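You operate a simulated robot arm through the tools that you are given. There is no shell and no other tool.

The job below is to be done with a simulated robot arm. You get a single attempt, and the scene is never put back.

Task
Close the bench wrapper down: ring shut, arm down, guard shut, guides wide, main switch off.
Fine: turn the layers dial back to 1 as well.
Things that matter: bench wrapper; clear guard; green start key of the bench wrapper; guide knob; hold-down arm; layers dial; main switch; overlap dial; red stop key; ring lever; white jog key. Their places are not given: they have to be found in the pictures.

The check looks at the end state, three seconds after you hand in, the way a careful person would. Anything else that was tipped, shoved, dropped, spilled or broken makes it a failure.

Robot
A 7-joint arm with a two-finger parallel gripper, fixed in place. Base frame: the origin is on the floor under the middle of its stand, x ahead of it, y to its left, z up. Readings come in m, rad, newtons and seconds.
It reaches about 1.247 m from its shoulder. Its first joint turns from -2.304 to 2.304 rad. Payload 3.91 kg.
The TCP is the grasp point between the finger pads, 0.03 m short of the fingertips. In the tool frame z runs along the fingers and y along their closing line. The gripper opens to 0.11 m. The fingers are 0.02 m wide and 0.01 m thick; the gripper's body (0.048 by 0.112 m) begins 0.055 m behind the TCP.
Orientation is that of the tool frame in the base frame, as [roll, pitch, yaw] about the fixed x, y, z axes, in that order (R = Rz(yaw) Ry(pitch) Rx(roll)). With the fingers straight down and closing along the base's y, the tool's x points along the base's -x, its y along +y and its z along -z.

Tools
- The arm moves only by the tool play_rows. Its argument "moves" is a list of rows, each a list of 7 numbers: the shift along the tool's x, y, z in cm, then the turn, a rotation vector about the tool's x, y, z in degrees, then the gripper command, from -1 (shut) to 1 (fully open), values between in proportion. In form: [[x, y, z, ax, ay, az, grip], ...]. A call has 1 to 20 rows; each row shifts and turns the commanded pose from where the row before left it, along the tool's axes as they then stand. Rows are played at 5 a second. More than 0.05 m and 0.15 rad between two rows, or a gripper value outside its range, and nothing of the call is played. Where a pose cannot be reached the arm comes as near as it can. A force on the tool above 40 N (or 10 N above the force at the start of the call, whichever is more), or a blocked arm, ends the call early, and 0.2 s more pass. The fingers move at their own pace (about 0.108 m/s each) and stop on an object; they squeeze with about 45 N. The grip force told is the motor's: it shows also when the fingers shut on nothing. Time passes only in rows, and 0.2 s behind the last, so rows that do not move let the fingers close. The reply holds the time, the measured pose of the TCP, the force on the tool along the base axes, the opening and the grip force, in the units named above and with some noise, with the torque about the TCP (base axes, N m) and any sound that the robot's microphone picked up, and new pictures: "pictures" is both (left out), scene, wrist or none.
- Cameras (640 x 400 px; columns grow to the right, rows downward): "scene" is fixed at [0.2218, 0.4989, 1.4815]; the picture's right is [-0.19, -0.98, 0.00], its down [-0.40, 0.08, -0.91] and it looks along [0.90, -0.18, -0.41] (base axes); focal length 214 px, centre (320, 200). "wrist" rides on the gripper at [0.072, 0.017, -0.103] in the tool frame; the picture's right is [-0.23, 0.97, 0.00], its down [-0.76, -0.18, -0.62] and it looks along [-0.61, -0.14, 0.78] (tool axes); focal length 222 px, centre (320, 200).
- point_at(camera, pixels): for up to 12 pixels [column, row] of the newest picture of that camera ("zoom" is the newest enlarged one), the place [x, y, z] in the base frame of the surface seen there, good to about 0.002 m. The clock stands still meanwhile.
- close_up(camera, box): a new picture of the part [left, top, right, bottom] of that camera's present view, enlarged. The clock stands still meanwhile.
- finish_job(): hands the job in; it is judged then, once.

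Leave the gripper open and the arm clear of the work at the hand-in unless told otherwise.

The tools are called after "Call:" by a JSON object that holds its "api" and its "payload". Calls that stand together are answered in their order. play_rows: Moves the arm, as the interface text tells. Its arguments: {"type":"object","properties":{"moves":{"type":"array"},"pictures":{"type":"string","enum":["both","scene","wrist","none"]}},"required":["moves"]} The other tools are called the same way: point_at (camera, pixels) gives the place of the surface under pixels of a picture; close_up (camera, box) takes an enlarged picture of a part of a camera's view; finish_job () hands the job in.

At the start:

```text
time: 0.0
eef_pos: [0.5097, 0.0168, 1.5624]
tool_rot: [3.141, 0.0, -3.141]
contact_force: [0.0, 0.6, -0.6]
moment: [-0.01, 0.0, 0.03]
opening: 0.1101
grip_force: 0.1
```

scene: 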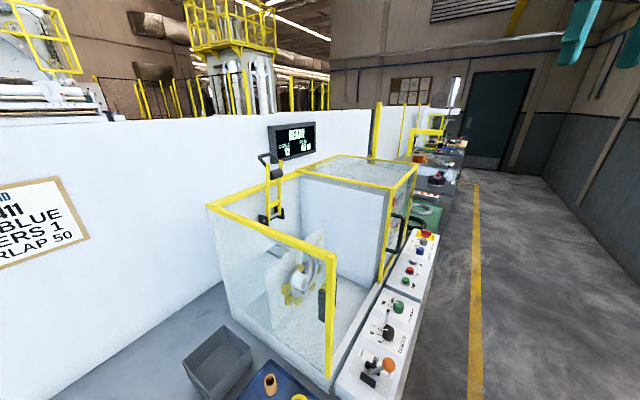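
wrist: 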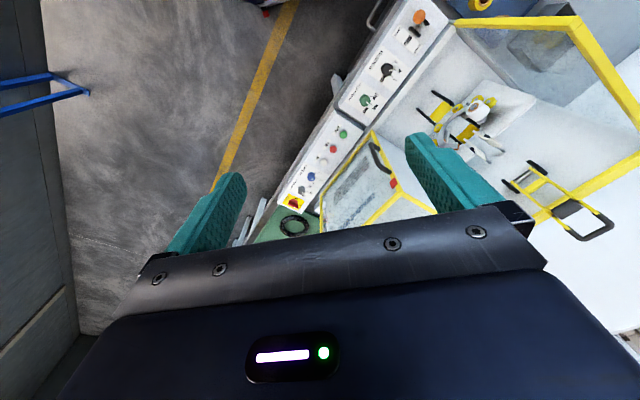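

I see the machine in the scene picture's middle, with a control panel strip at about (400,300). I'll take enlarged pictures of the panel and the guard before moving anything.

Call:
{"api": "close_up", "payload": {"camera": "scene", "box": [330, 220, 450, 400]}}

Call:
{"api": "close_up", "payload": {"camera": "scene", "box": [200, 120, 440, 270]}}

Call:
{"api": "close_up", "payload": {"camera": "wrist", "box": [260, 0, 460, 220]}}

Call:
{"api": "close_up", "payload": {"camera": "wrist", "box": [380, 0, 640, 250]}}

```text
2.22 times, centred on (390, 310) of scene
```

zoom: 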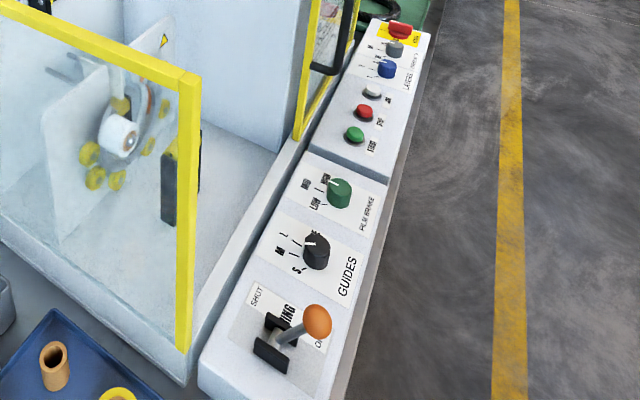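

```text
2.67 times, centred on (320, 195) of scene
```

zoom: 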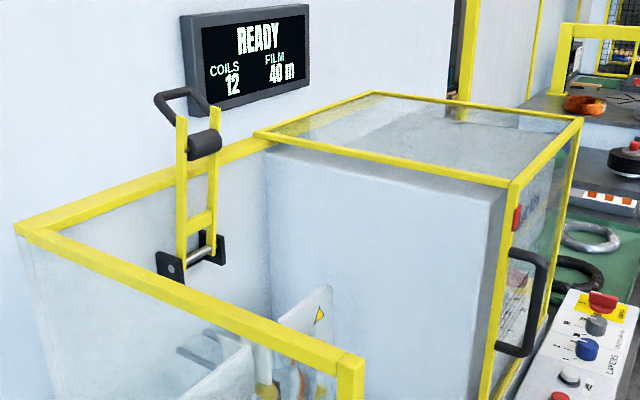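

```text
1.82 times, centred on (360, 110) of wrist
```

zoom: 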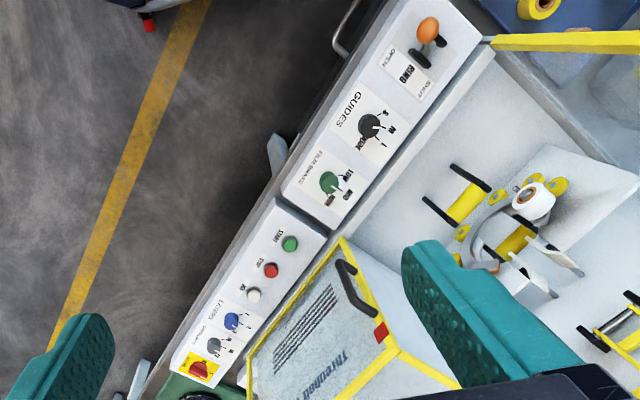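

```text
1.60 times, centred on (510, 125) of wrist
```

zoom: 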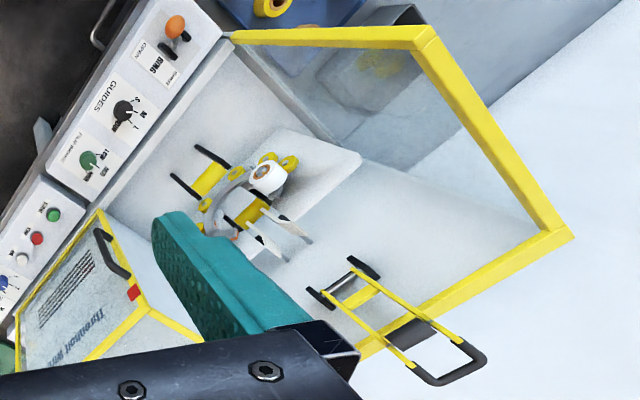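

The guard looks like a sliding hood with a black handle, the hold-down arm stands up at the back, and the ring lever has an orange ball. Next I read places of these in the scene picture.

Call:
{"api": "point_at", "payload": {"camera": "scene", "pixels": [[389, 364], [370, 380], [389, 332], [398, 307], [408, 281], [410, 271], [413, 262], [418, 250], [420, 243], [426, 235], [345, 375], [352, 390]]}}

Call:
{"api": "point_at", "payload": {"camera": "scene", "pixels": [[400, 225], [392, 250], [388, 190], [302, 175], [340, 157], [417, 165], [264, 158], [280, 172], [269, 217], [278, 213], [330, 256], [208, 206]]}}

Call:
{"api": "close_up", "payload": {"camera": "scene", "box": [380, 220, 450, 290]}}

Call:
{"api": "close_up", "payload": {"camera": "scene", "box": [330, 290, 430, 400]}}

Call:
{"api": "close_up", "payload": {"camera": "scene", "box": [0, 160, 110, 280]}}

```text
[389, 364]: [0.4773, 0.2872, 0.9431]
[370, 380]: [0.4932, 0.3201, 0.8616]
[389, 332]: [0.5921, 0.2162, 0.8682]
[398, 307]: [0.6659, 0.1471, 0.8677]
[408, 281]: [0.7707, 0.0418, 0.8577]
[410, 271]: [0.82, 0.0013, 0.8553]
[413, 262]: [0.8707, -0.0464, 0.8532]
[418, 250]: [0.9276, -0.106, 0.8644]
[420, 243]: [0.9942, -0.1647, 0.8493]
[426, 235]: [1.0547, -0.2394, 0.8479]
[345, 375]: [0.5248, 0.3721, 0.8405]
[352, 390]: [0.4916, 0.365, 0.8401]
```

```text
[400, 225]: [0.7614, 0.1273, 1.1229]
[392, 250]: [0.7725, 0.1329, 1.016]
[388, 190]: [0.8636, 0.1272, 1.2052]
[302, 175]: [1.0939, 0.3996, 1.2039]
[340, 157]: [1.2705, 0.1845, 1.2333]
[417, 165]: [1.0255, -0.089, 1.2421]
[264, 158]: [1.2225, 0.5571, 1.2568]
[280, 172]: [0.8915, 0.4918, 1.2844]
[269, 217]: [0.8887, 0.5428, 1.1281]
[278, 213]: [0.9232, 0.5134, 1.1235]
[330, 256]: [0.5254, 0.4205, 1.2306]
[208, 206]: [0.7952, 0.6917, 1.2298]
```

```text
5.71 times, centred on (415, 255) of scene
```

zoom: 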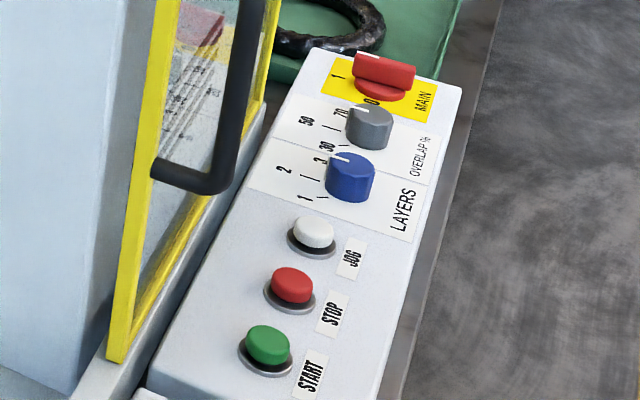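

```text
3.64 times, centred on (380, 345) of scene
```

zoom: 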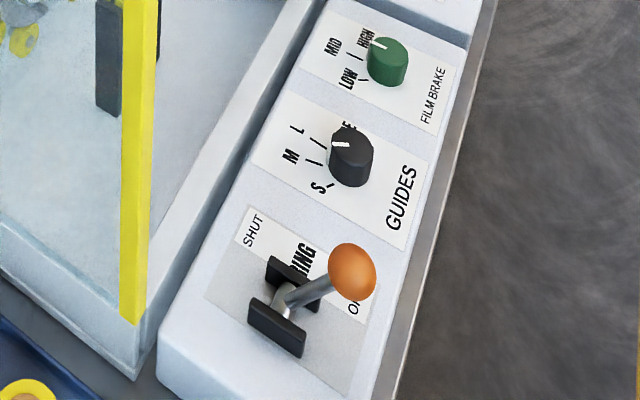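

```text
3.33 times, centred on (55, 220) of scene
```

zoom: 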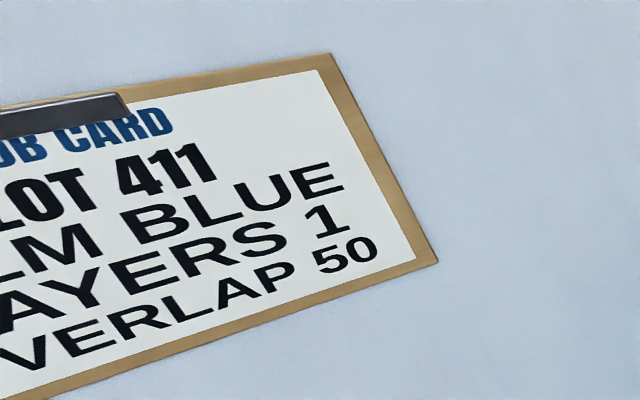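

The panel runs diagonally from the ring lever near (0.48,0.29) to the main switch near (1.05,-0.24). I'll zoom further in from both cameras to read each dial's pointer.

Call:
{"api": "close_up", "payload": {"camera": "wrist", "box": [280, 150, 340, 215]}}

Call:
{"api": "close_up", "payload": {"camera": "wrist", "box": [340, 0, 440, 120]}}

Call:
{"api": "close_up", "payload": {"camera": "scene", "box": [240, 140, 310, 230]}}

Call:
{"api": "close_up", "payload": {"camera": "scene", "box": [360, 150, 430, 290]}}

Call:
{"api": "close_up", "payload": {"camera": "scene", "box": [210, 200, 350, 400]}}

```text
6.15 times, centred on (310, 182) of wrist
```

zoom: 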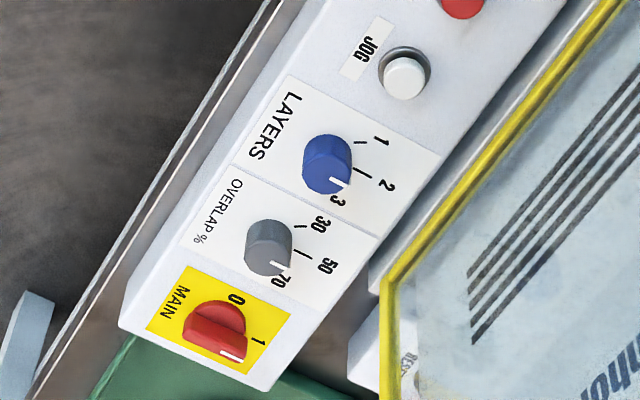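

```text
3.33 times, centred on (390, 60) of wrist
```

zoom: 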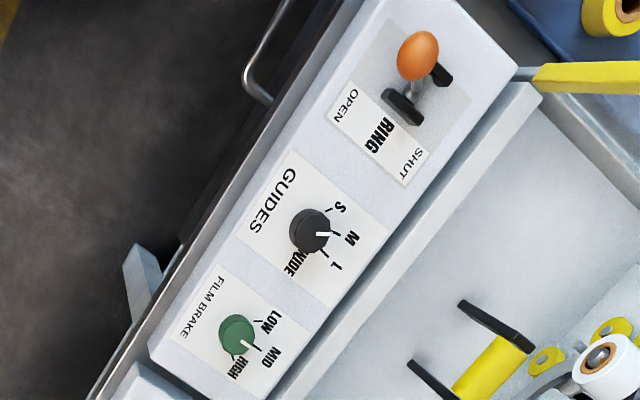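

```text
4.44 times, centred on (275, 185) of scene
```

zoom: 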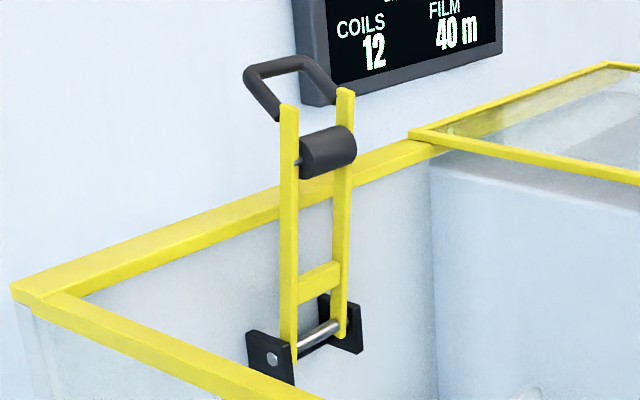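

```text
2.86 times, centred on (395, 220) of scene
```

zoom: 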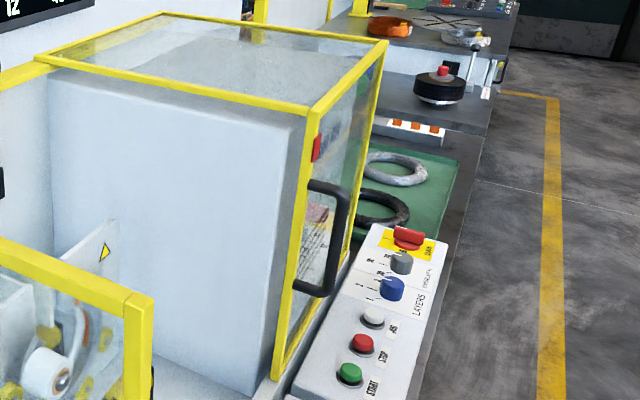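

```text
2.00 times, centred on (280, 300) of scene
```

zoom: 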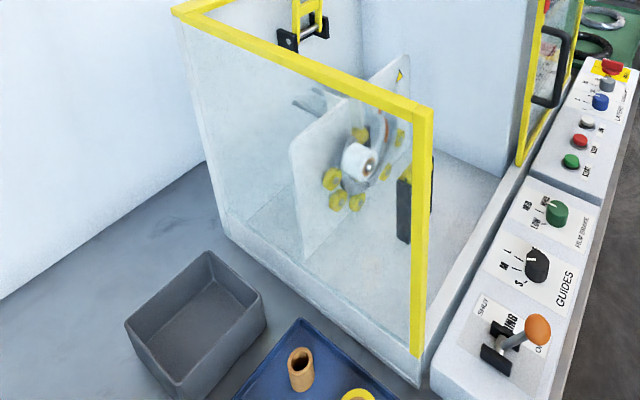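

Now I can read the settings: layers points at 3, guides points around M/L, main at 1, overlap at 70 (leave it), film brake (leave it). The arm stands upright at the back. I'll measure the arm by pointing into an enlarged picture.

Call:
{"api": "close_up", "payload": {"camera": "scene", "box": [240, 140, 310, 230]}}

Call:
{"api": "point_at", "payload": {"camera": "zoom", "pixels": [[262, 96], [290, 64], [252, 76], [322, 78], [286, 112], [345, 94], [328, 150], [290, 200], [341, 220], [320, 285], [272, 357], [345, 325]]}}

Call:
{"api": "close_up", "payload": {"camera": "wrist", "box": [490, 140, 630, 260]}}

```text
4.44 times, centred on (275, 185) of scene
```

zoom: 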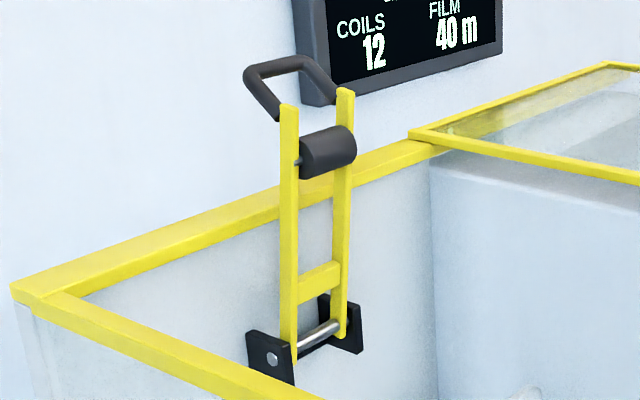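

```text
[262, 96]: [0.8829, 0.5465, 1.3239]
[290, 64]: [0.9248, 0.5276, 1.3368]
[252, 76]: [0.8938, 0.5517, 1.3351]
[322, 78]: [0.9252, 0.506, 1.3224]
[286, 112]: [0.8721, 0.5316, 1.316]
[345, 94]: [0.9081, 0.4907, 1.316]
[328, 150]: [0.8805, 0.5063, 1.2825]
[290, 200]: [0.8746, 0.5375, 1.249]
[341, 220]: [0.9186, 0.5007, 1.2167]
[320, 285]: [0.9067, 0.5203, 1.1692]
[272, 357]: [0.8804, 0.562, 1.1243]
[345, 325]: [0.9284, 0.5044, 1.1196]
```

```text
3.33 times, centred on (560, 200) of wrist
```

zoom: 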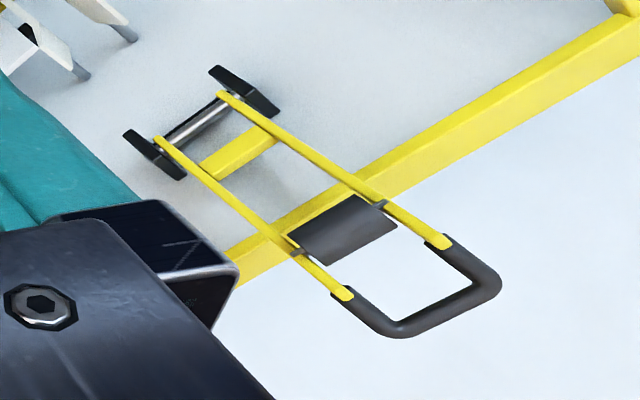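

The arm's handle bar sits near (0.91,0.54,1.335), and the machine axis runs at about 45° to the base. Next I measure the guard handle and the guard edges.

Call:
{"api": "close_up", "payload": {"camera": "scene", "box": [360, 170, 440, 270]}}

Call:
{"api": "point_at", "payload": {"camera": "zoom", "pixels": [[277, 190], [320, 192], [352, 215], [345, 270], [332, 320], [318, 350], [290, 338], [250, 335], [250, 180], [278, 115], [300, 60], [225, 420]]}}

Call:
{"api": "point_at", "payload": {"camera": "scene", "pixels": [[210, 205], [230, 197], [250, 189], [298, 174], [330, 183], [360, 186], [330, 320], [325, 300], [322, 320], [268, 345], [240, 320], [300, 290]]}}

```text
4.00 times, centred on (400, 220) of scene
```

zoom: 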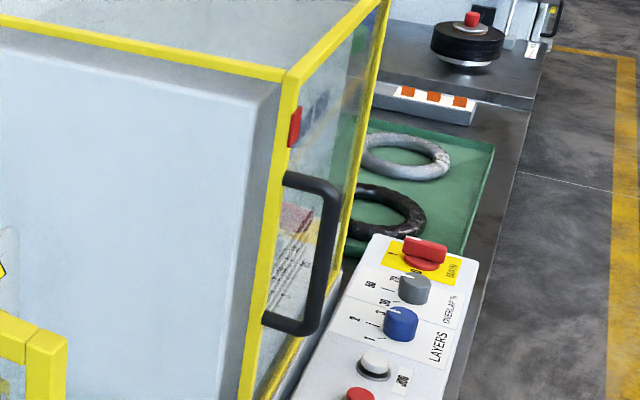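

```text
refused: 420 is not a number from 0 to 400
```

```text
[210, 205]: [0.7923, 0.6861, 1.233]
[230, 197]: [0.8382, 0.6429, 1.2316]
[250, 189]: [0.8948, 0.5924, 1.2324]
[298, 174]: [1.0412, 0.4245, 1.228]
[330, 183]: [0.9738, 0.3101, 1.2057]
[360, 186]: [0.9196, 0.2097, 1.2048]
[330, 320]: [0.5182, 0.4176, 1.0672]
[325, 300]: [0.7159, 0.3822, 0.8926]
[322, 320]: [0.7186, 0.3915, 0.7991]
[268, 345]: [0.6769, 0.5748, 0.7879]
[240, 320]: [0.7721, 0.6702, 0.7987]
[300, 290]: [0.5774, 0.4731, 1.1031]
```

One pixel was outside the picture; I'll ask again with it corrected.

Call:
{"api": "point_at", "payload": {"camera": "zoom", "pixels": [[288, 180], [320, 186], [331, 215], [328, 250], [320, 290], [312, 325], [290, 325], [270, 318], [275, 180], [290, 90], [294, 128], [246, 385]]}}

```text
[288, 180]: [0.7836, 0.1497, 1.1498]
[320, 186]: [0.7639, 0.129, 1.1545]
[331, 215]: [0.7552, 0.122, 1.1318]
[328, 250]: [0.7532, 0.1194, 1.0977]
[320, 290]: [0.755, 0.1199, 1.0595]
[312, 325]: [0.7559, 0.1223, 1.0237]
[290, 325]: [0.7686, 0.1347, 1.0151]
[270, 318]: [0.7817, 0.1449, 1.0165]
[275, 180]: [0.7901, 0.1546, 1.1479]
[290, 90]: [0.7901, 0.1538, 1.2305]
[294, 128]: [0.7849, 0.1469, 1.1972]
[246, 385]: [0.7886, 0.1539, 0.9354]
```

Guard handle: vertical bar near (0.758,0.124), z 1.02 to 1.155; the guard must slide about 0.36 m towards the near-left. Now I measure the ring lever closely.

Call:
{"api": "close_up", "payload": {"camera": "scene", "box": [345, 345, 425, 400]}}

Call:
{"api": "point_at", "payload": {"camera": "zoom", "pixels": [[340, 130], [355, 150], [370, 170], [335, 175], [375, 130], [300, 190], [275, 210], [255, 180], [260, 250], [225, 130], [330, 270], [200, 100]]}}

```text
7.27 times, centred on (385, 372) of scene
```

zoom: 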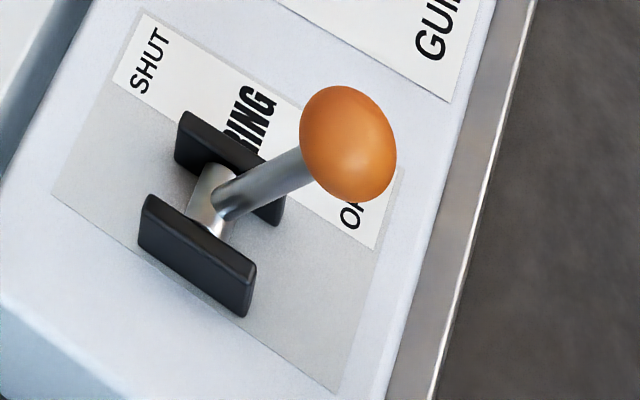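

```text
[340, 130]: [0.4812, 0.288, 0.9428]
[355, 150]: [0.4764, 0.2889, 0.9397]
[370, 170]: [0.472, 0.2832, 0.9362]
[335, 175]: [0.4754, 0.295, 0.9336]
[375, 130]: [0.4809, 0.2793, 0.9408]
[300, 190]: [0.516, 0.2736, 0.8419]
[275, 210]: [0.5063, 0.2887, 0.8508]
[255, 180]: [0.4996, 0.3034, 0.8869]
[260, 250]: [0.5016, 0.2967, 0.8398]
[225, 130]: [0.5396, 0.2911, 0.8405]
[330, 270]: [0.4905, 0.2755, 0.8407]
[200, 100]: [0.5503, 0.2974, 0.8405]
```

Call:
{"api": "point_at", "payload": {"camera": "zoom", "pixels": [[215, 178], [205, 205], [225, 200], [240, 190], [285, 170], [195, 130], [235, 150], [190, 150], [160, 210], [200, 245], [240, 275], [205, 220]]}}

```text
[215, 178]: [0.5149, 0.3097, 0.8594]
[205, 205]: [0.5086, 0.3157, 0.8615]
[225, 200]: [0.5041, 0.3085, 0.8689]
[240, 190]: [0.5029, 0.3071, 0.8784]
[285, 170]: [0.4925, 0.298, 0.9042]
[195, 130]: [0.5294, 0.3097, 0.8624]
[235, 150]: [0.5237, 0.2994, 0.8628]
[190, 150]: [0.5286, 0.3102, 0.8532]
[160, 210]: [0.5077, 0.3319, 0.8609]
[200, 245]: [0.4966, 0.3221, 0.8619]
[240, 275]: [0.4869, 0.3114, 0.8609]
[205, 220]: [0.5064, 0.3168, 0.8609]
```

The ball's centre is about (0.485,0.283,0.928), the pivot about (0.512,0.312,0.855), and SHUT lies toward the machine side. I move the open gripper above the lever and turn it 45° so the fingers close along the machine's length.

Call:
{"api": "play_rows", "payload": {"moves": [[0.458, 1.967, 3.433, 0, 0, 0, 0.3], [0.458, 1.967, 3.433, 0, 0, 0, 0.3], [0.458, 1.967, 3.433, 0, 0, 0, 0.3], [0.458, 1.967, 3.433, 0, 0, 0, 0.3], [0.458, 1.967, 3.433, 0, 0, 0, 0.3], [0.458, 1.967, 3.433, 0, 0, 0, 0.3], [0.458, 1.967, 3.433, 0, 0, 0, 0.3], [0.458, 1.967, 3.433, 0, 0, 0, 0.3], [0.458, 1.967, 3.433, 0, 0, 0, 0.3], [0.458, 1.967, 3.433, 0, 0, 0, 0.3], [0.458, 1.967, 3.433, 0, 0, 0, 0.3], [0.458, 1.967, 3.433, 0, 0, 0, 0.3], [0, 0, 0, 0, 0, -7.5, 0.3], [0, 0, 0, 0, 0, -7.5, 0.3], [0, 0, 0, 0, 0, -7.5, 0.3], [0, 0, 0, 0, 0, -7.5, 0.3], [0, 0, 0, 0, 0, -7.5, 0.3], [0, 0, 0, 0, 0, -7.5, 0.3]]}}

```text
time: 3.8
eef_pos: [0.4537, 0.2537, 1.1492]
tool_rot: [3.14, 0.0, -2.353]
contact_force: [-0.1, -0.4, 0.1]
moment: [0.0, 0.01, 0.0]
opening: 0.0716
grip_force: 0.0
```

scene: 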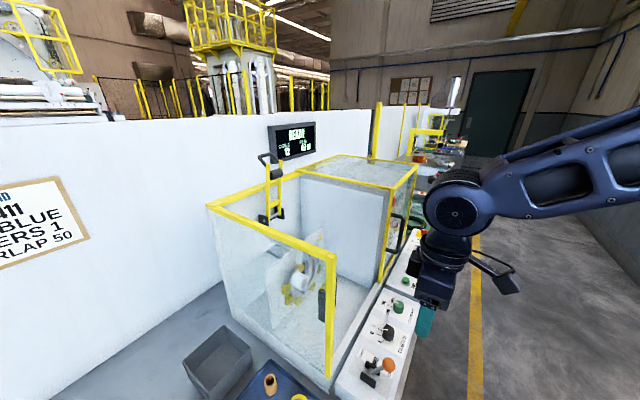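
wrist: 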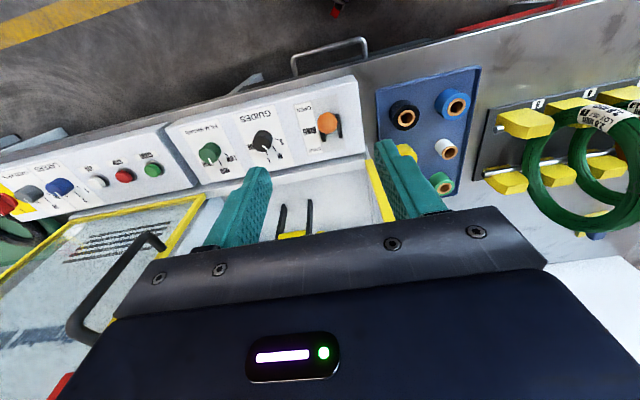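

The gripper is over the panel facing as planned, and the wrist picture shows the ball at (327,123). I tilt the fingers 20° toward the machine so the body stays clear of the guard post, and come down to 5 cm short of the ball.

Call:
{"api": "play_rows", "payload": {"moves": [[0, 0, 0, 0, -6.667, 0, 0.2], [0, 0, 0, 0, -6.667, 0, 0.2], [0, 0, 0, 0, -6.666, 0, 0.2], [3.5, -0.1, 0, 0, 0, 0, 0.2], [0, 0, 3.5, 0, 0, 0, 0.2], [0, 0, 3.5, 0, 0, 0, 0.2], [0, 0, 3.5, 0, 0, 0, 0.2], [0, 0, 3.5, 0, 0, 0, 0.2], [0, 0, 3.2, 0, 0, 0, 0.2], [0, 0, 0, 0, 0, 0, 0.2]]}}

```text
time: 6.0
eef_pos: [0.4728, 0.2689, 0.9755]
tool_rot: [-3.141, 0.349, -2.358]
contact_force: [0.0, -0.5, -0.3]
moment: [0.03, 0.03, -0.01]
opening: 0.0661
grip_force: 0.1
```

scene: 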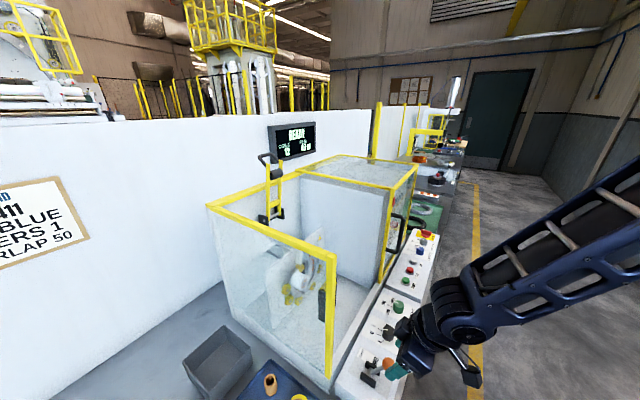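
wrist: 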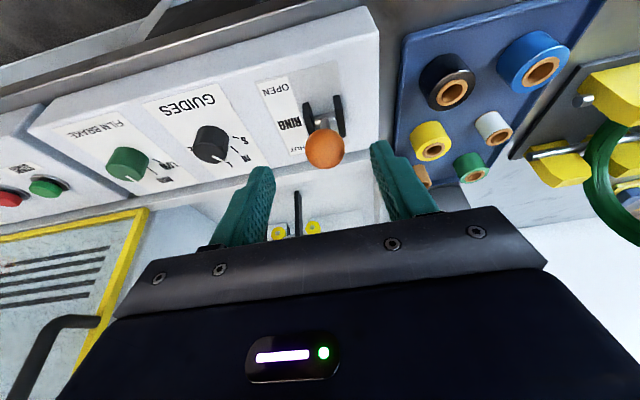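

The ball sits at (325,150) in the wrist picture, between the fingers. I check its surface place from this side.

Call:
{"api": "point_at", "payload": {"camera": "wrist", "pixels": [[325, 150], [310, 150], [340, 150], [325, 135], [325, 164], [322, 120]]}}

Call:
{"api": "close_up", "payload": {"camera": "wrist", "box": [240, 70, 400, 180]}}

```text
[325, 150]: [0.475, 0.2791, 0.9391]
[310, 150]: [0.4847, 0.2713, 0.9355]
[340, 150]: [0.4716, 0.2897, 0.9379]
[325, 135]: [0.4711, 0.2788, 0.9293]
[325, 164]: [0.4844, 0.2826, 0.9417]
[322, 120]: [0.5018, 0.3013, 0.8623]
```

```text
3.64 times, centred on (320, 125) of wrist
```

zoom: 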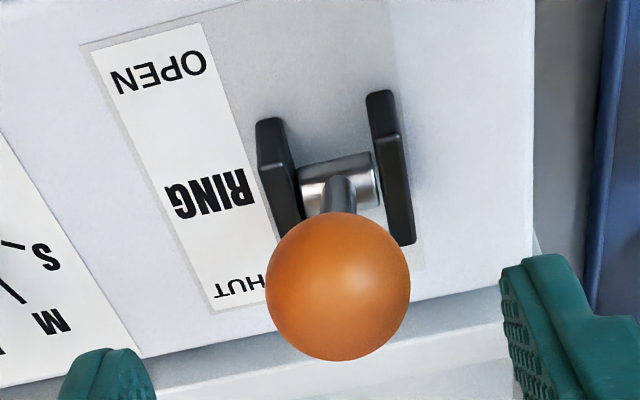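

The ball centre is confirmed at about (0.484,0.284,0.928). I go down the last 5 cm and close on the ball.

Call:
{"api": "play_rows", "payload": {"moves": [[0, 0.28, 2.5, 0, 0, 0, 0.2], [-0.1, 0, 2.6, 0, 0, 0, 0.2], [0, 0, 0, 0, 0, 0, -1], [0, 0, 0, 0, 0, 0, -1], [0, 0, 0, 0, 0, 0, -1]]}}

```text
time: 7.2
eef_pos: [0.4843, 0.2861, 0.9276]
tool_rot: [3.141, 0.351, -2.358]
contact_force: [5.7, -7.5, 2.8]
moment: [0.0, -0.01, 0.01]
opening: 0.0286
grip_force: 45.2
```

scene: 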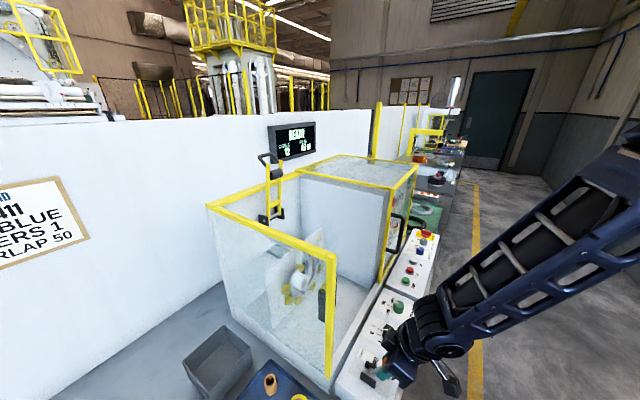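
wrist: 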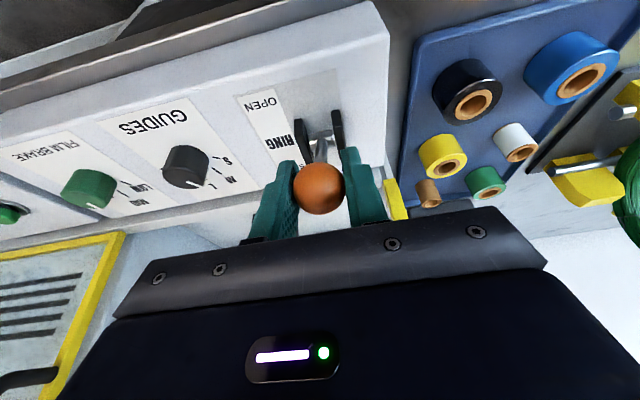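

The fingers hold the ball (opening 0.0286, 45 N). Now I swing it along its arc over toward SHUT, half way first to watch the force.

Call:
{"api": "play_rows", "payload": {"moves": [[-1.0, -0.1, -0.07, 0, 0, 0, -1], [-1.0, 0, 0.06, 0, 0, 0, -1], [-0.99, 0, 0.17, 0, 0, 0, -1], [-0.96, 0, 0.3, 0, 0, 0, -1]], "pictures": "none"}}

```text
time: 8.2
eef_pos: [0.5108, 0.3121, 0.9394]
tool_rot: [3.141, 0.35, -2.353]
contact_force: [-9.9, -7.5, 4.8]
moment: [-0.7, 0.77, -0.04]
opening: 0.0289
grip_force: 45.0
```

The lever follows with about 12 N of drag. I go on with the second half.

Call:
{"api": "play_rows", "payload": {"moves": [[-0.92, 0, 0.41, 0, 0, 0, -1], [-0.86, 0, 0.51, 0, 0, 0, -1], [-0.79, 0, 0.62, 0, 0, 0, -1], [-0.71, 0, 0.71, 0, 0, 0, -1]]}}

```text
time: 9.2
eef_pos: [0.5377, 0.3401, 0.9281]
tool_rot: [-3.141, 0.35, -2.355]
contact_force: [-1.0, 1.1, -0.5]
moment: [0.04, 0.0, 0.03]
opening: 0.0
grip_force: 37.8
```

scene: 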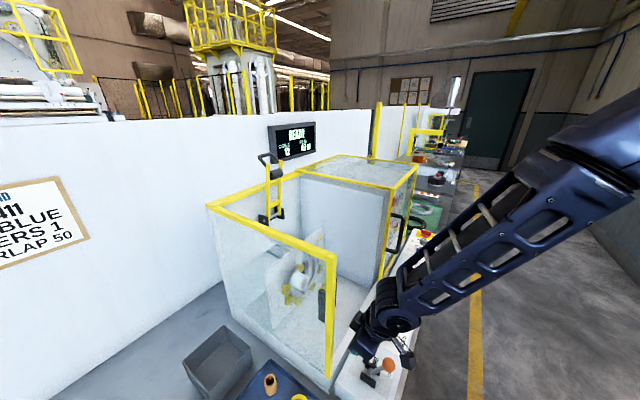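
wrist: 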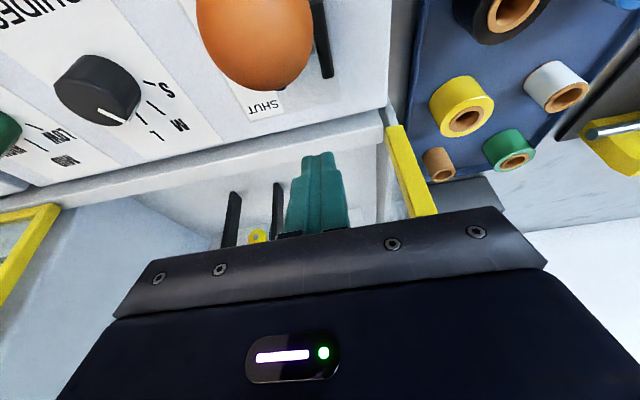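

The ball slipped out of the fingers (opening 0.0) and the wrist picture shows it behind, at (255,40). I check where the lever stands now.

Call:
{"api": "point_at", "payload": {"camera": "wrist", "pixels": [[255, 40], [255, 70], [225, 30], [290, 30]]}}

Call:
{"api": "close_up", "payload": {"camera": "scene", "box": [345, 335, 435, 400]}}

Call:
{"api": "close_up", "payload": {"camera": "scene", "box": [250, 220, 350, 330]}}

```text
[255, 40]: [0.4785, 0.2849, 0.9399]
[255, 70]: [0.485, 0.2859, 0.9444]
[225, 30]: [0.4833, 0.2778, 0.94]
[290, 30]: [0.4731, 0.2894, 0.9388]
```

```text
6.15 times, centred on (390, 368) of scene
```

zoom: 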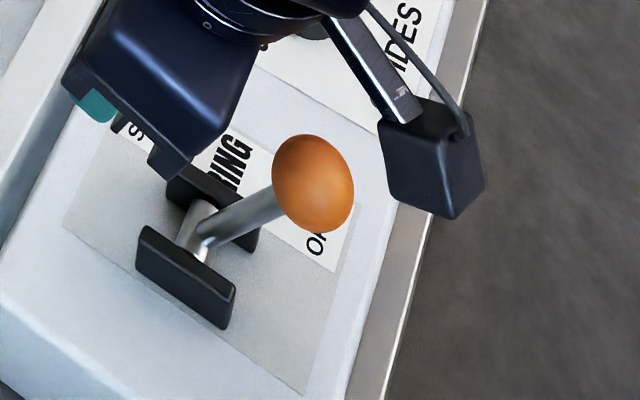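

```text
3.64 times, centred on (300, 275) of scene
```

zoom: 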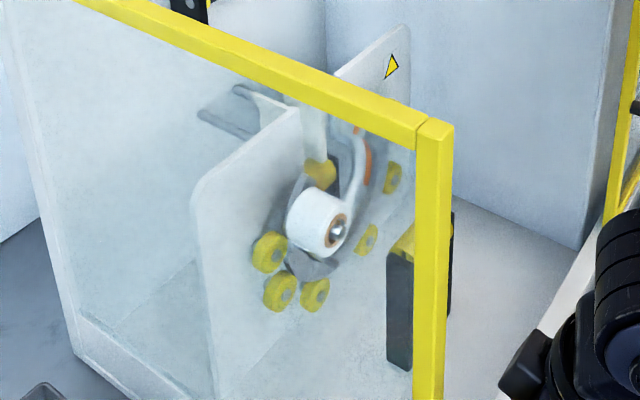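

The lever stands at OPEN again (ball near (0.48,0.285,0.94)). Gripping a ball is slippery, so I'll rise clear, straighten the tool, and push the ball from the operator side with the fingers slightly apart as a cradle.

Call:
{"api": "play_rows", "payload": {"moves": [[-1.14, 0, -3.13, 0, 0, 0, -1], [-1.14, 0, -3.13, 0, 0, 0, -1], [-1.14, 0, -3.13, 0, 0, 0, -1], [0, 0, 0, 0, 6.667, 0, -0.67], [0, 0, 0, 0, 6.667, 0, -0.67], [0, 0, 0, 0, 6.666, 0, -0.67], [4.0, 0, 0, 0, 0, 0, -0.67], [4.0, 0, 0, 0, 0, 0, -0.67], [4.0, 0, 0, 0, 0, 0, -0.67], [0, 0, 3.0, 0, 0, 0, -0.67], [0, 0, 3.0, 0, 0, 0, -0.67], [0, 0, 3.5, 0, 0, 0, -0.67], [0, 0, 0, 0, 0, 0, -0.67]]}}

```text
time: 12.0
eef_pos: [0.4552, 0.257, 0.9329]
tool_rot: [-3.14, 0.0, -2.354]
contact_force: [-0.4, 0.5, 0.1]
moment: [-0.02, -0.03, 0.03]
opening: 0.0181
grip_force: 0.1
```

scene: 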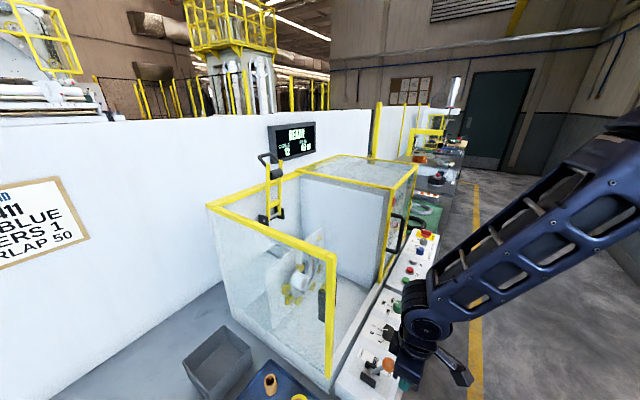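
wrist: 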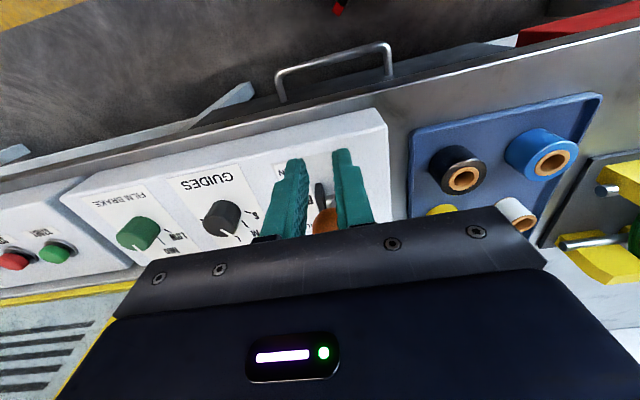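

The ball lies straight ahead of the two fingers. I push it toward SHUT in 1 cm steps at constant height.

Call:
{"api": "play_rows", "payload": {"moves": [[-1.5, -0.1, 0, 0, 0, 0, -0.67], [-1, 0, 0, 0, 0, 0, -0.67], [-1, 0, 0, 0, 0, 0, -0.67], [-1, 0, 0, 0, 0, 0, -0.67], [-1, 0, 0, 0, 0, 0, -0.67], [-0.8, 0, 0, 0, 0, 0, -0.67]]}}

```text
time: 13.4
eef_pos: [0.5001, 0.2997, 0.9321]
tool_rot: [-3.141, 0.0, -2.358]
contact_force: [0.5, 0.3, -0.1]
moment: [0.0, 0.02, 0.0]
opening: 0.018
grip_force: 0.1
```

scene: 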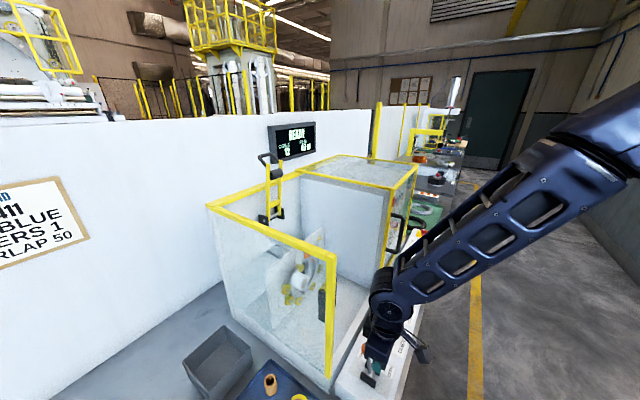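
wrist: 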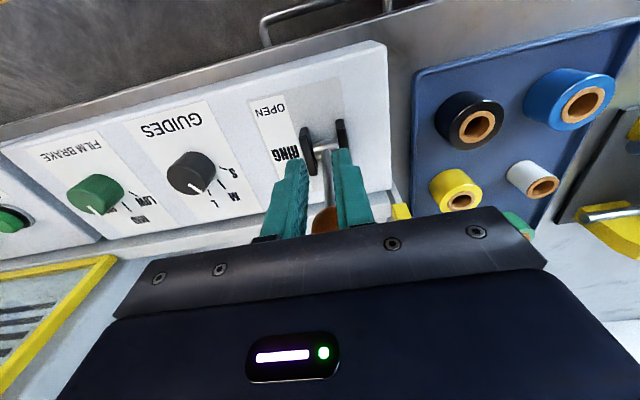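

The force reads near zero now, so the lever may have gone over its centre. I look at where the ball is.

Call:
{"api": "close_up", "payload": {"camera": "wrist", "box": [270, 90, 390, 240]}}

Call:
{"api": "point_at", "payload": {"camera": "wrist", "pixels": [[324, 225], [325, 215], [328, 190]]}}

Call:
{"api": "close_up", "payload": {"camera": "scene", "box": [345, 335, 435, 400]}}

```text
2.67 times, centred on (330, 165) of wrist
```

zoom: 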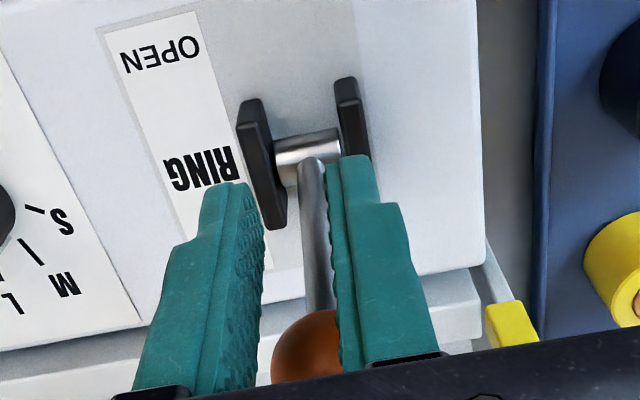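

```text
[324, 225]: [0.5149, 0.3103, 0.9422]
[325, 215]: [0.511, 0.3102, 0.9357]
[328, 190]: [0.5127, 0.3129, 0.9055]
```

```text
6.15 times, centred on (390, 368) of scene
```

zoom: 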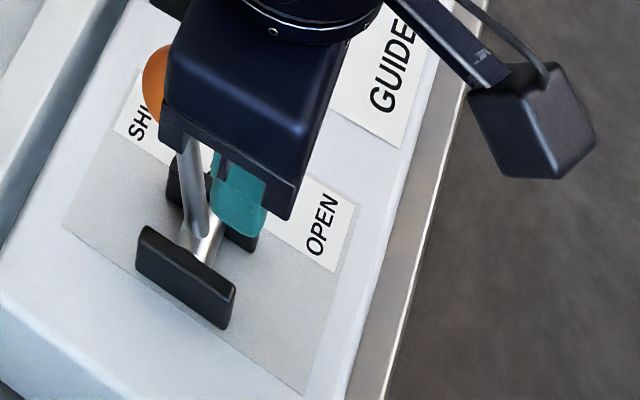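

The lever is now slightly past upright. I keep pushing toward SHUT.

Call:
{"api": "play_rows", "payload": {"moves": [[-1, 0, 0, 0, 0, 0, -0.67], [-1, 0, 0, 0, 0, 0, -0.67], [-0.8, 0, 0.2, 0, 0, 0, -0.67], [-0.8, 0, 0.2, 0, 0, 0, -0.67], [0, 0, 0, 0, 0, 0, -0.67]]}}

Call:
{"api": "close_up", "payload": {"camera": "scene", "box": [345, 335, 435, 400]}}

```text
time: 14.7
eef_pos: [0.5163, 0.3196, 0.9258]
tool_rot: [-3.141, -0.02, -2.354]
contact_force: [-49.6, -46.6, 12.4]
moment: [-0.84, 0.76, -0.01]
opening: 0.0097
grip_force: 44.8
stopped in row 5: the force on the tool passed its limit at 41 N (the readings are from after the stop); the commanded pose is now the measured one
```

scene: 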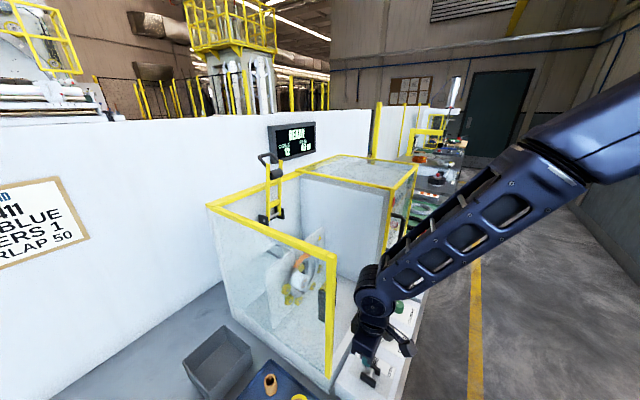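
wrist: 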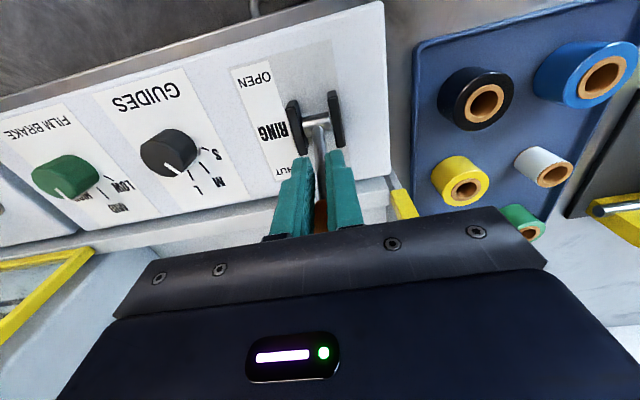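

```text
6.15 times, centred on (390, 368) of scene
```

zoom: 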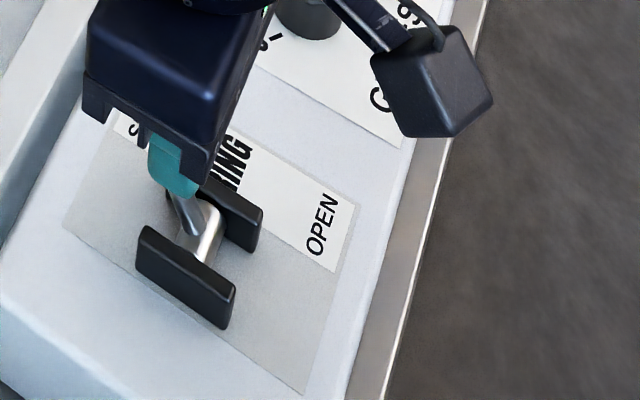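

The push met a firm stop at 41 N, probably the end of travel. I open the fingers a little, back off and rise to see whether it stays at SHUT.

Call:
{"api": "play_rows", "payload": {"moves": [[0, 0, 0, 0, 0, 0, 0.0], [1.0, 0, 0, 0, 0, 0, 0.0], [2.0, 0, 0, 0, 0, 0, 0.0], [3.0, 0, -1.0, 0, 0, 0, 0.0], [3.0, 0, -3.0, 0, 0, 0, 0.0], [0, 0, -3.0, 0, 0, 0, 0.0]]}}

Call:
{"api": "close_up", "payload": {"camera": "scene", "box": [345, 335, 435, 400]}}

Call:
{"api": "close_up", "payload": {"camera": "scene", "box": [250, 220, 350, 330]}}

Call:
{"api": "close_up", "payload": {"camera": "wrist", "box": [220, 60, 420, 220]}}

```text
time: 16.1
eef_pos: [0.459, 0.2623, 0.9992]
tool_rot: [3.141, -0.004, -2.353]
contact_force: [-0.1, 0.3, 0.1]
moment: [-0.02, 0.07, -0.01]
opening: 0.0551
grip_force: 0.1
```

scene: 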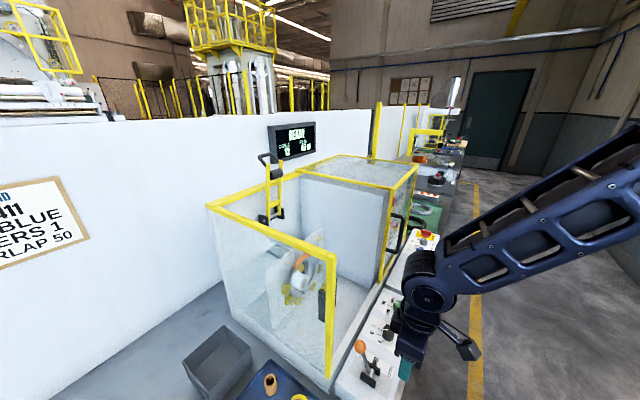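
wrist: 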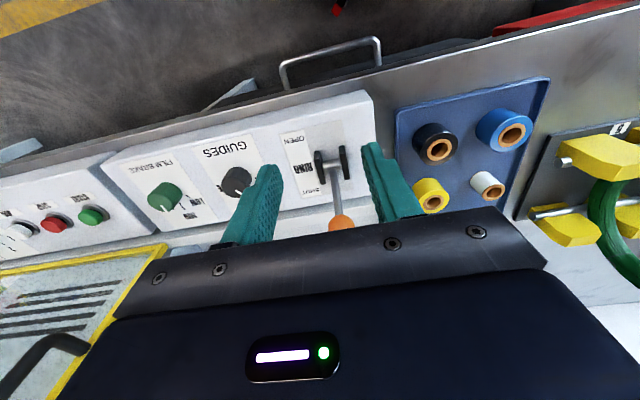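

```text
6.15 times, centred on (390, 368) of scene
```

zoom: 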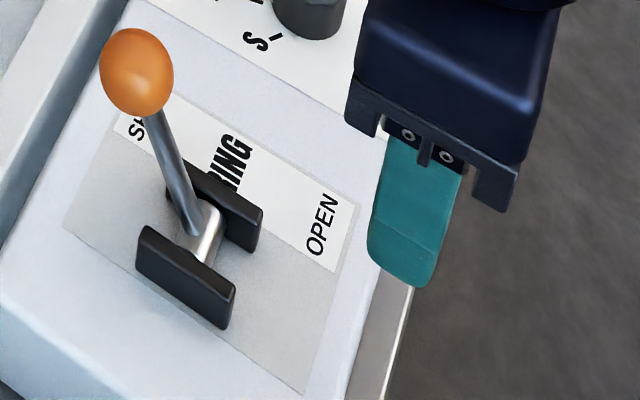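

```text
3.64 times, centred on (300, 275) of scene
```

zoom: 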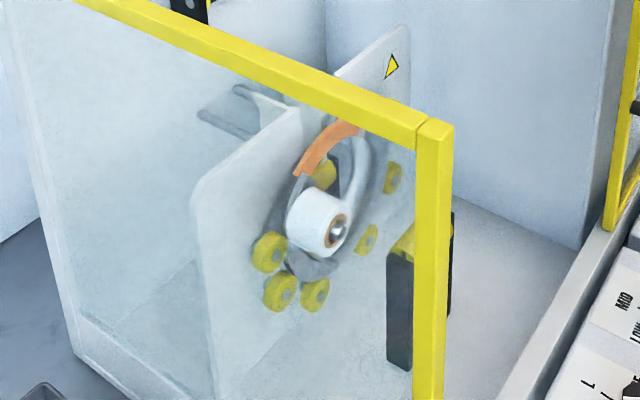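

```text
2.50 times, centred on (320, 140) of wrist
```

zoom: 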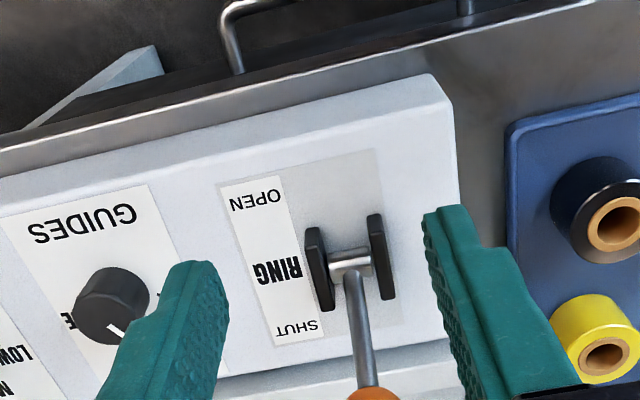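

The lever now stays at SHUT and the ring's orange segment has closed over the gap. I measure the ball's place to confirm it is at the end of its travel.

Call:
{"api": "point_at", "payload": {"camera": "scene", "pixels": [[360, 347], [363, 355], [300, 262], [305, 257], [296, 270]]}}

```text
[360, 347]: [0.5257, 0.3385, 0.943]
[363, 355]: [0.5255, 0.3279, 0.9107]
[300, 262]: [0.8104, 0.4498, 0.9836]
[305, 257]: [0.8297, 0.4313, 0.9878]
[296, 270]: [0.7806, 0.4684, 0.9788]
```

The lever is at the stop (41 N firm), ring shut. Next the hold-down arm: I rise to z≈1.45, turn the tool so the fingers close across the arm's handle bar, and tilt it 31° toward the machine's back.

Call:
{"api": "play_rows", "payload": {"moves": [[0, 0, -3.75, 0, 0, 0, 0], [0, 0, -3.75, 0, 0, 7.5, 0], [0, 0, -3.75, 0, 0, 7.5, 0], [0, 0, -3.75, 0, 0, 7.5, 0], [0, 0, -3.75, 0, 0, 7.5, 0], [0, 0, -3.75, 0, 0, 7.5, 0], [0, 0, -3.75, 0, 0, 7.5, 0], [0, 0, -3.75, 0, 0, 7.5, 0], [0, 0, -3.75, 0, 0, 7.5, 0], [0, 0, -3.75, 0, 0, 7.5, 0], [0, 0, -3.75, 0, 0, 7.5, 0], [0, 0, -3.75, 0, 0, 7.5, 0], [0, 0, 0, 0, 0, 7.5, -0.2], [0, 0, 0, -7.75, 0, 0, -0.2], [0, 0, 0, -7.75, 0, 0, -0.2], [0, 0, 0, -7.75, 0, 0, -0.2], [0, 0, 0, -7.75, 0, 0, -0.2]]}}

```text
time: 19.6
eef_pos: [0.4611, 0.2629, 1.4492]
tool_rot: [2.605, 0.0, 2.359]
contact_force: [0.8, 0.6, -0.3]
moment: [0.01, 0.01, 0.01]
opening: 0.044
grip_force: 0.0
```

scene: 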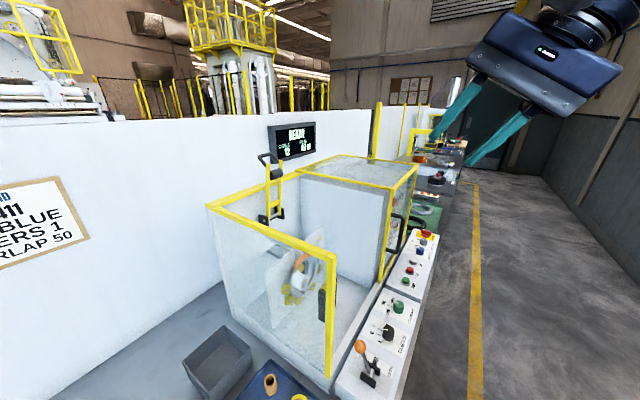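
wrist: 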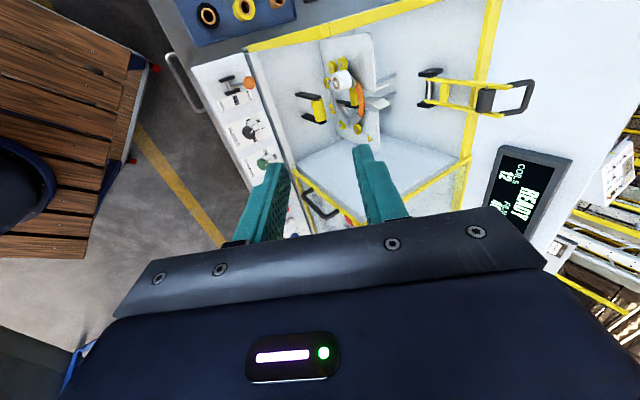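

The wrist picture shows the arm at (480,95). I measure it from here and also look at the ring.

Call:
{"api": "close_up", "payload": {"camera": "wrist", "box": [400, 50, 560, 150]}}

Call:
{"api": "point_at", "payload": {"camera": "zoom", "pixels": [[515, 165], [505, 200], [522, 130], [490, 138], [470, 235], [425, 143], [418, 235], [350, 195], [200, 180], [215, 135], [120, 160], [150, 205]]}}

Call:
{"api": "close_up", "payload": {"camera": "wrist", "box": [290, 30, 410, 150]}}

```text
4.00 times, centred on (480, 100) of wrist
```

zoom: 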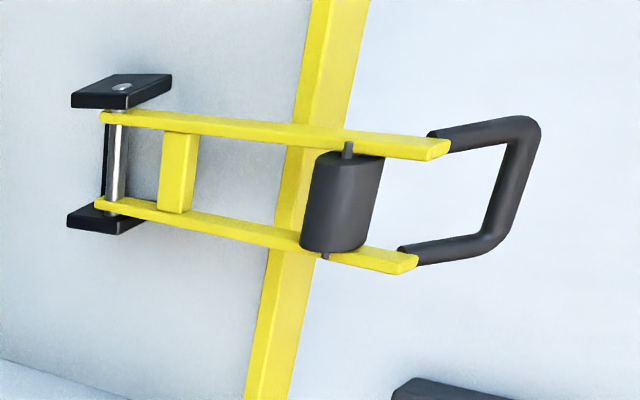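

```text
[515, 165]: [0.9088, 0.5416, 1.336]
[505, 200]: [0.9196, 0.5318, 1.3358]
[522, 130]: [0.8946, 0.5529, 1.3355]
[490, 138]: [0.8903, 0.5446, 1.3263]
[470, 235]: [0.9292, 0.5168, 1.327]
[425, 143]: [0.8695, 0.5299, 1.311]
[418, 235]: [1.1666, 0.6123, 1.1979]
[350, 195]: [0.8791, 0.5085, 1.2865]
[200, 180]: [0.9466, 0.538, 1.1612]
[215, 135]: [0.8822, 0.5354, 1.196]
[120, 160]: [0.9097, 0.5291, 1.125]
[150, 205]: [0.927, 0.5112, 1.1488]
```

```text
3.33 times, centred on (350, 90) of wrist
```

zoom: 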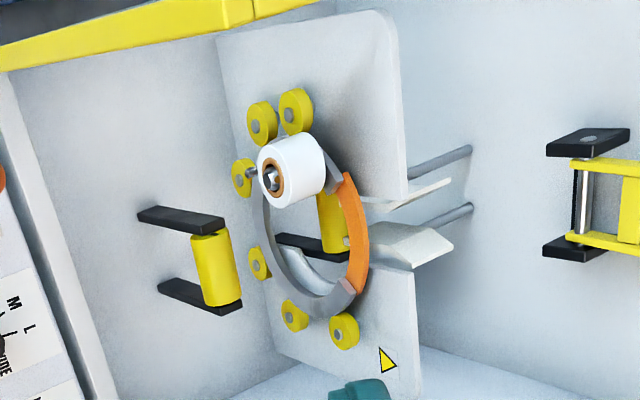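

Ring is visibly closed. The handle bar's centre comes out at about u=0.265, v=1.031 (x≈0.916, y≈0.542), z≈1.334. I move to 10 cm short of it along the finger direction.

Call:
{"api": "play_rows", "payload": {"moves": [[-0.962, 2.962, 2.046, 0, 0, 0, -0.2], [-0.962, 2.962, 2.046, 0, 0, 0, -0.2], [-0.962, 2.962, 2.046, 0, 0, 0, -0.2], [-0.962, 2.962, 2.046, 0, 0, 0, -0.2], [-0.962, 2.962, 2.046, 0, 0, 0, -0.2], [-0.962, 2.962, 2.046, 0, 0, 0, -0.2], [-0.962, 2.962, 2.046, 0, 0, 0, -0.2], [-0.962, 2.962, 2.046, 0, 0, 0, -0.2], [-0.962, 2.962, 2.046, 0, 0, 0, -0.2], [-0.962, 2.962, 2.046, 0, 0, 0, -0.2], [-0.962, 2.962, 2.046, 0, 0, 0, -0.2], [-0.962, 2.962, 2.046, 0, 0, 0, -0.2], [-0.962, 2.962, 2.046, 0, 0, 0, -0.2], [0, 0, 0, 0, 0, 0, -0.2]]}}

```text
time: 22.6
eef_pos: [0.88, 0.5036, 1.4151]
tool_rot: [2.607, 0.0, 2.356]
contact_force: [0.5, -0.2, -0.5]
moment: [0.01, -0.03, 0.03]
opening: 0.044
grip_force: 0.1
```

scene: 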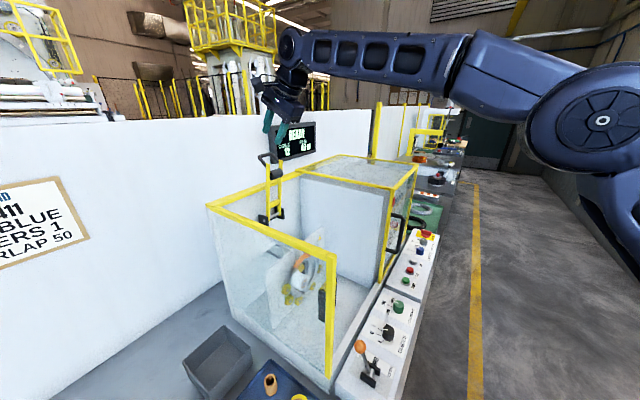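
wrist: 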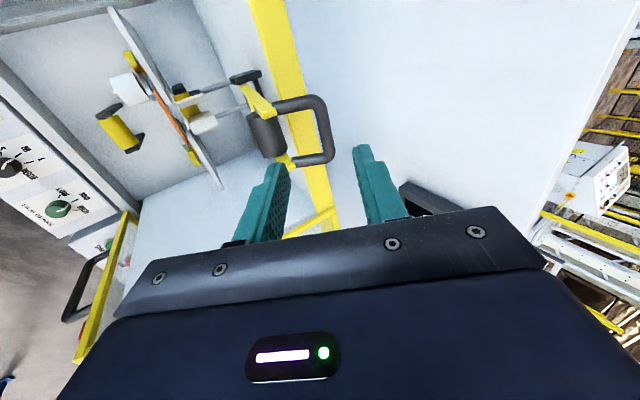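

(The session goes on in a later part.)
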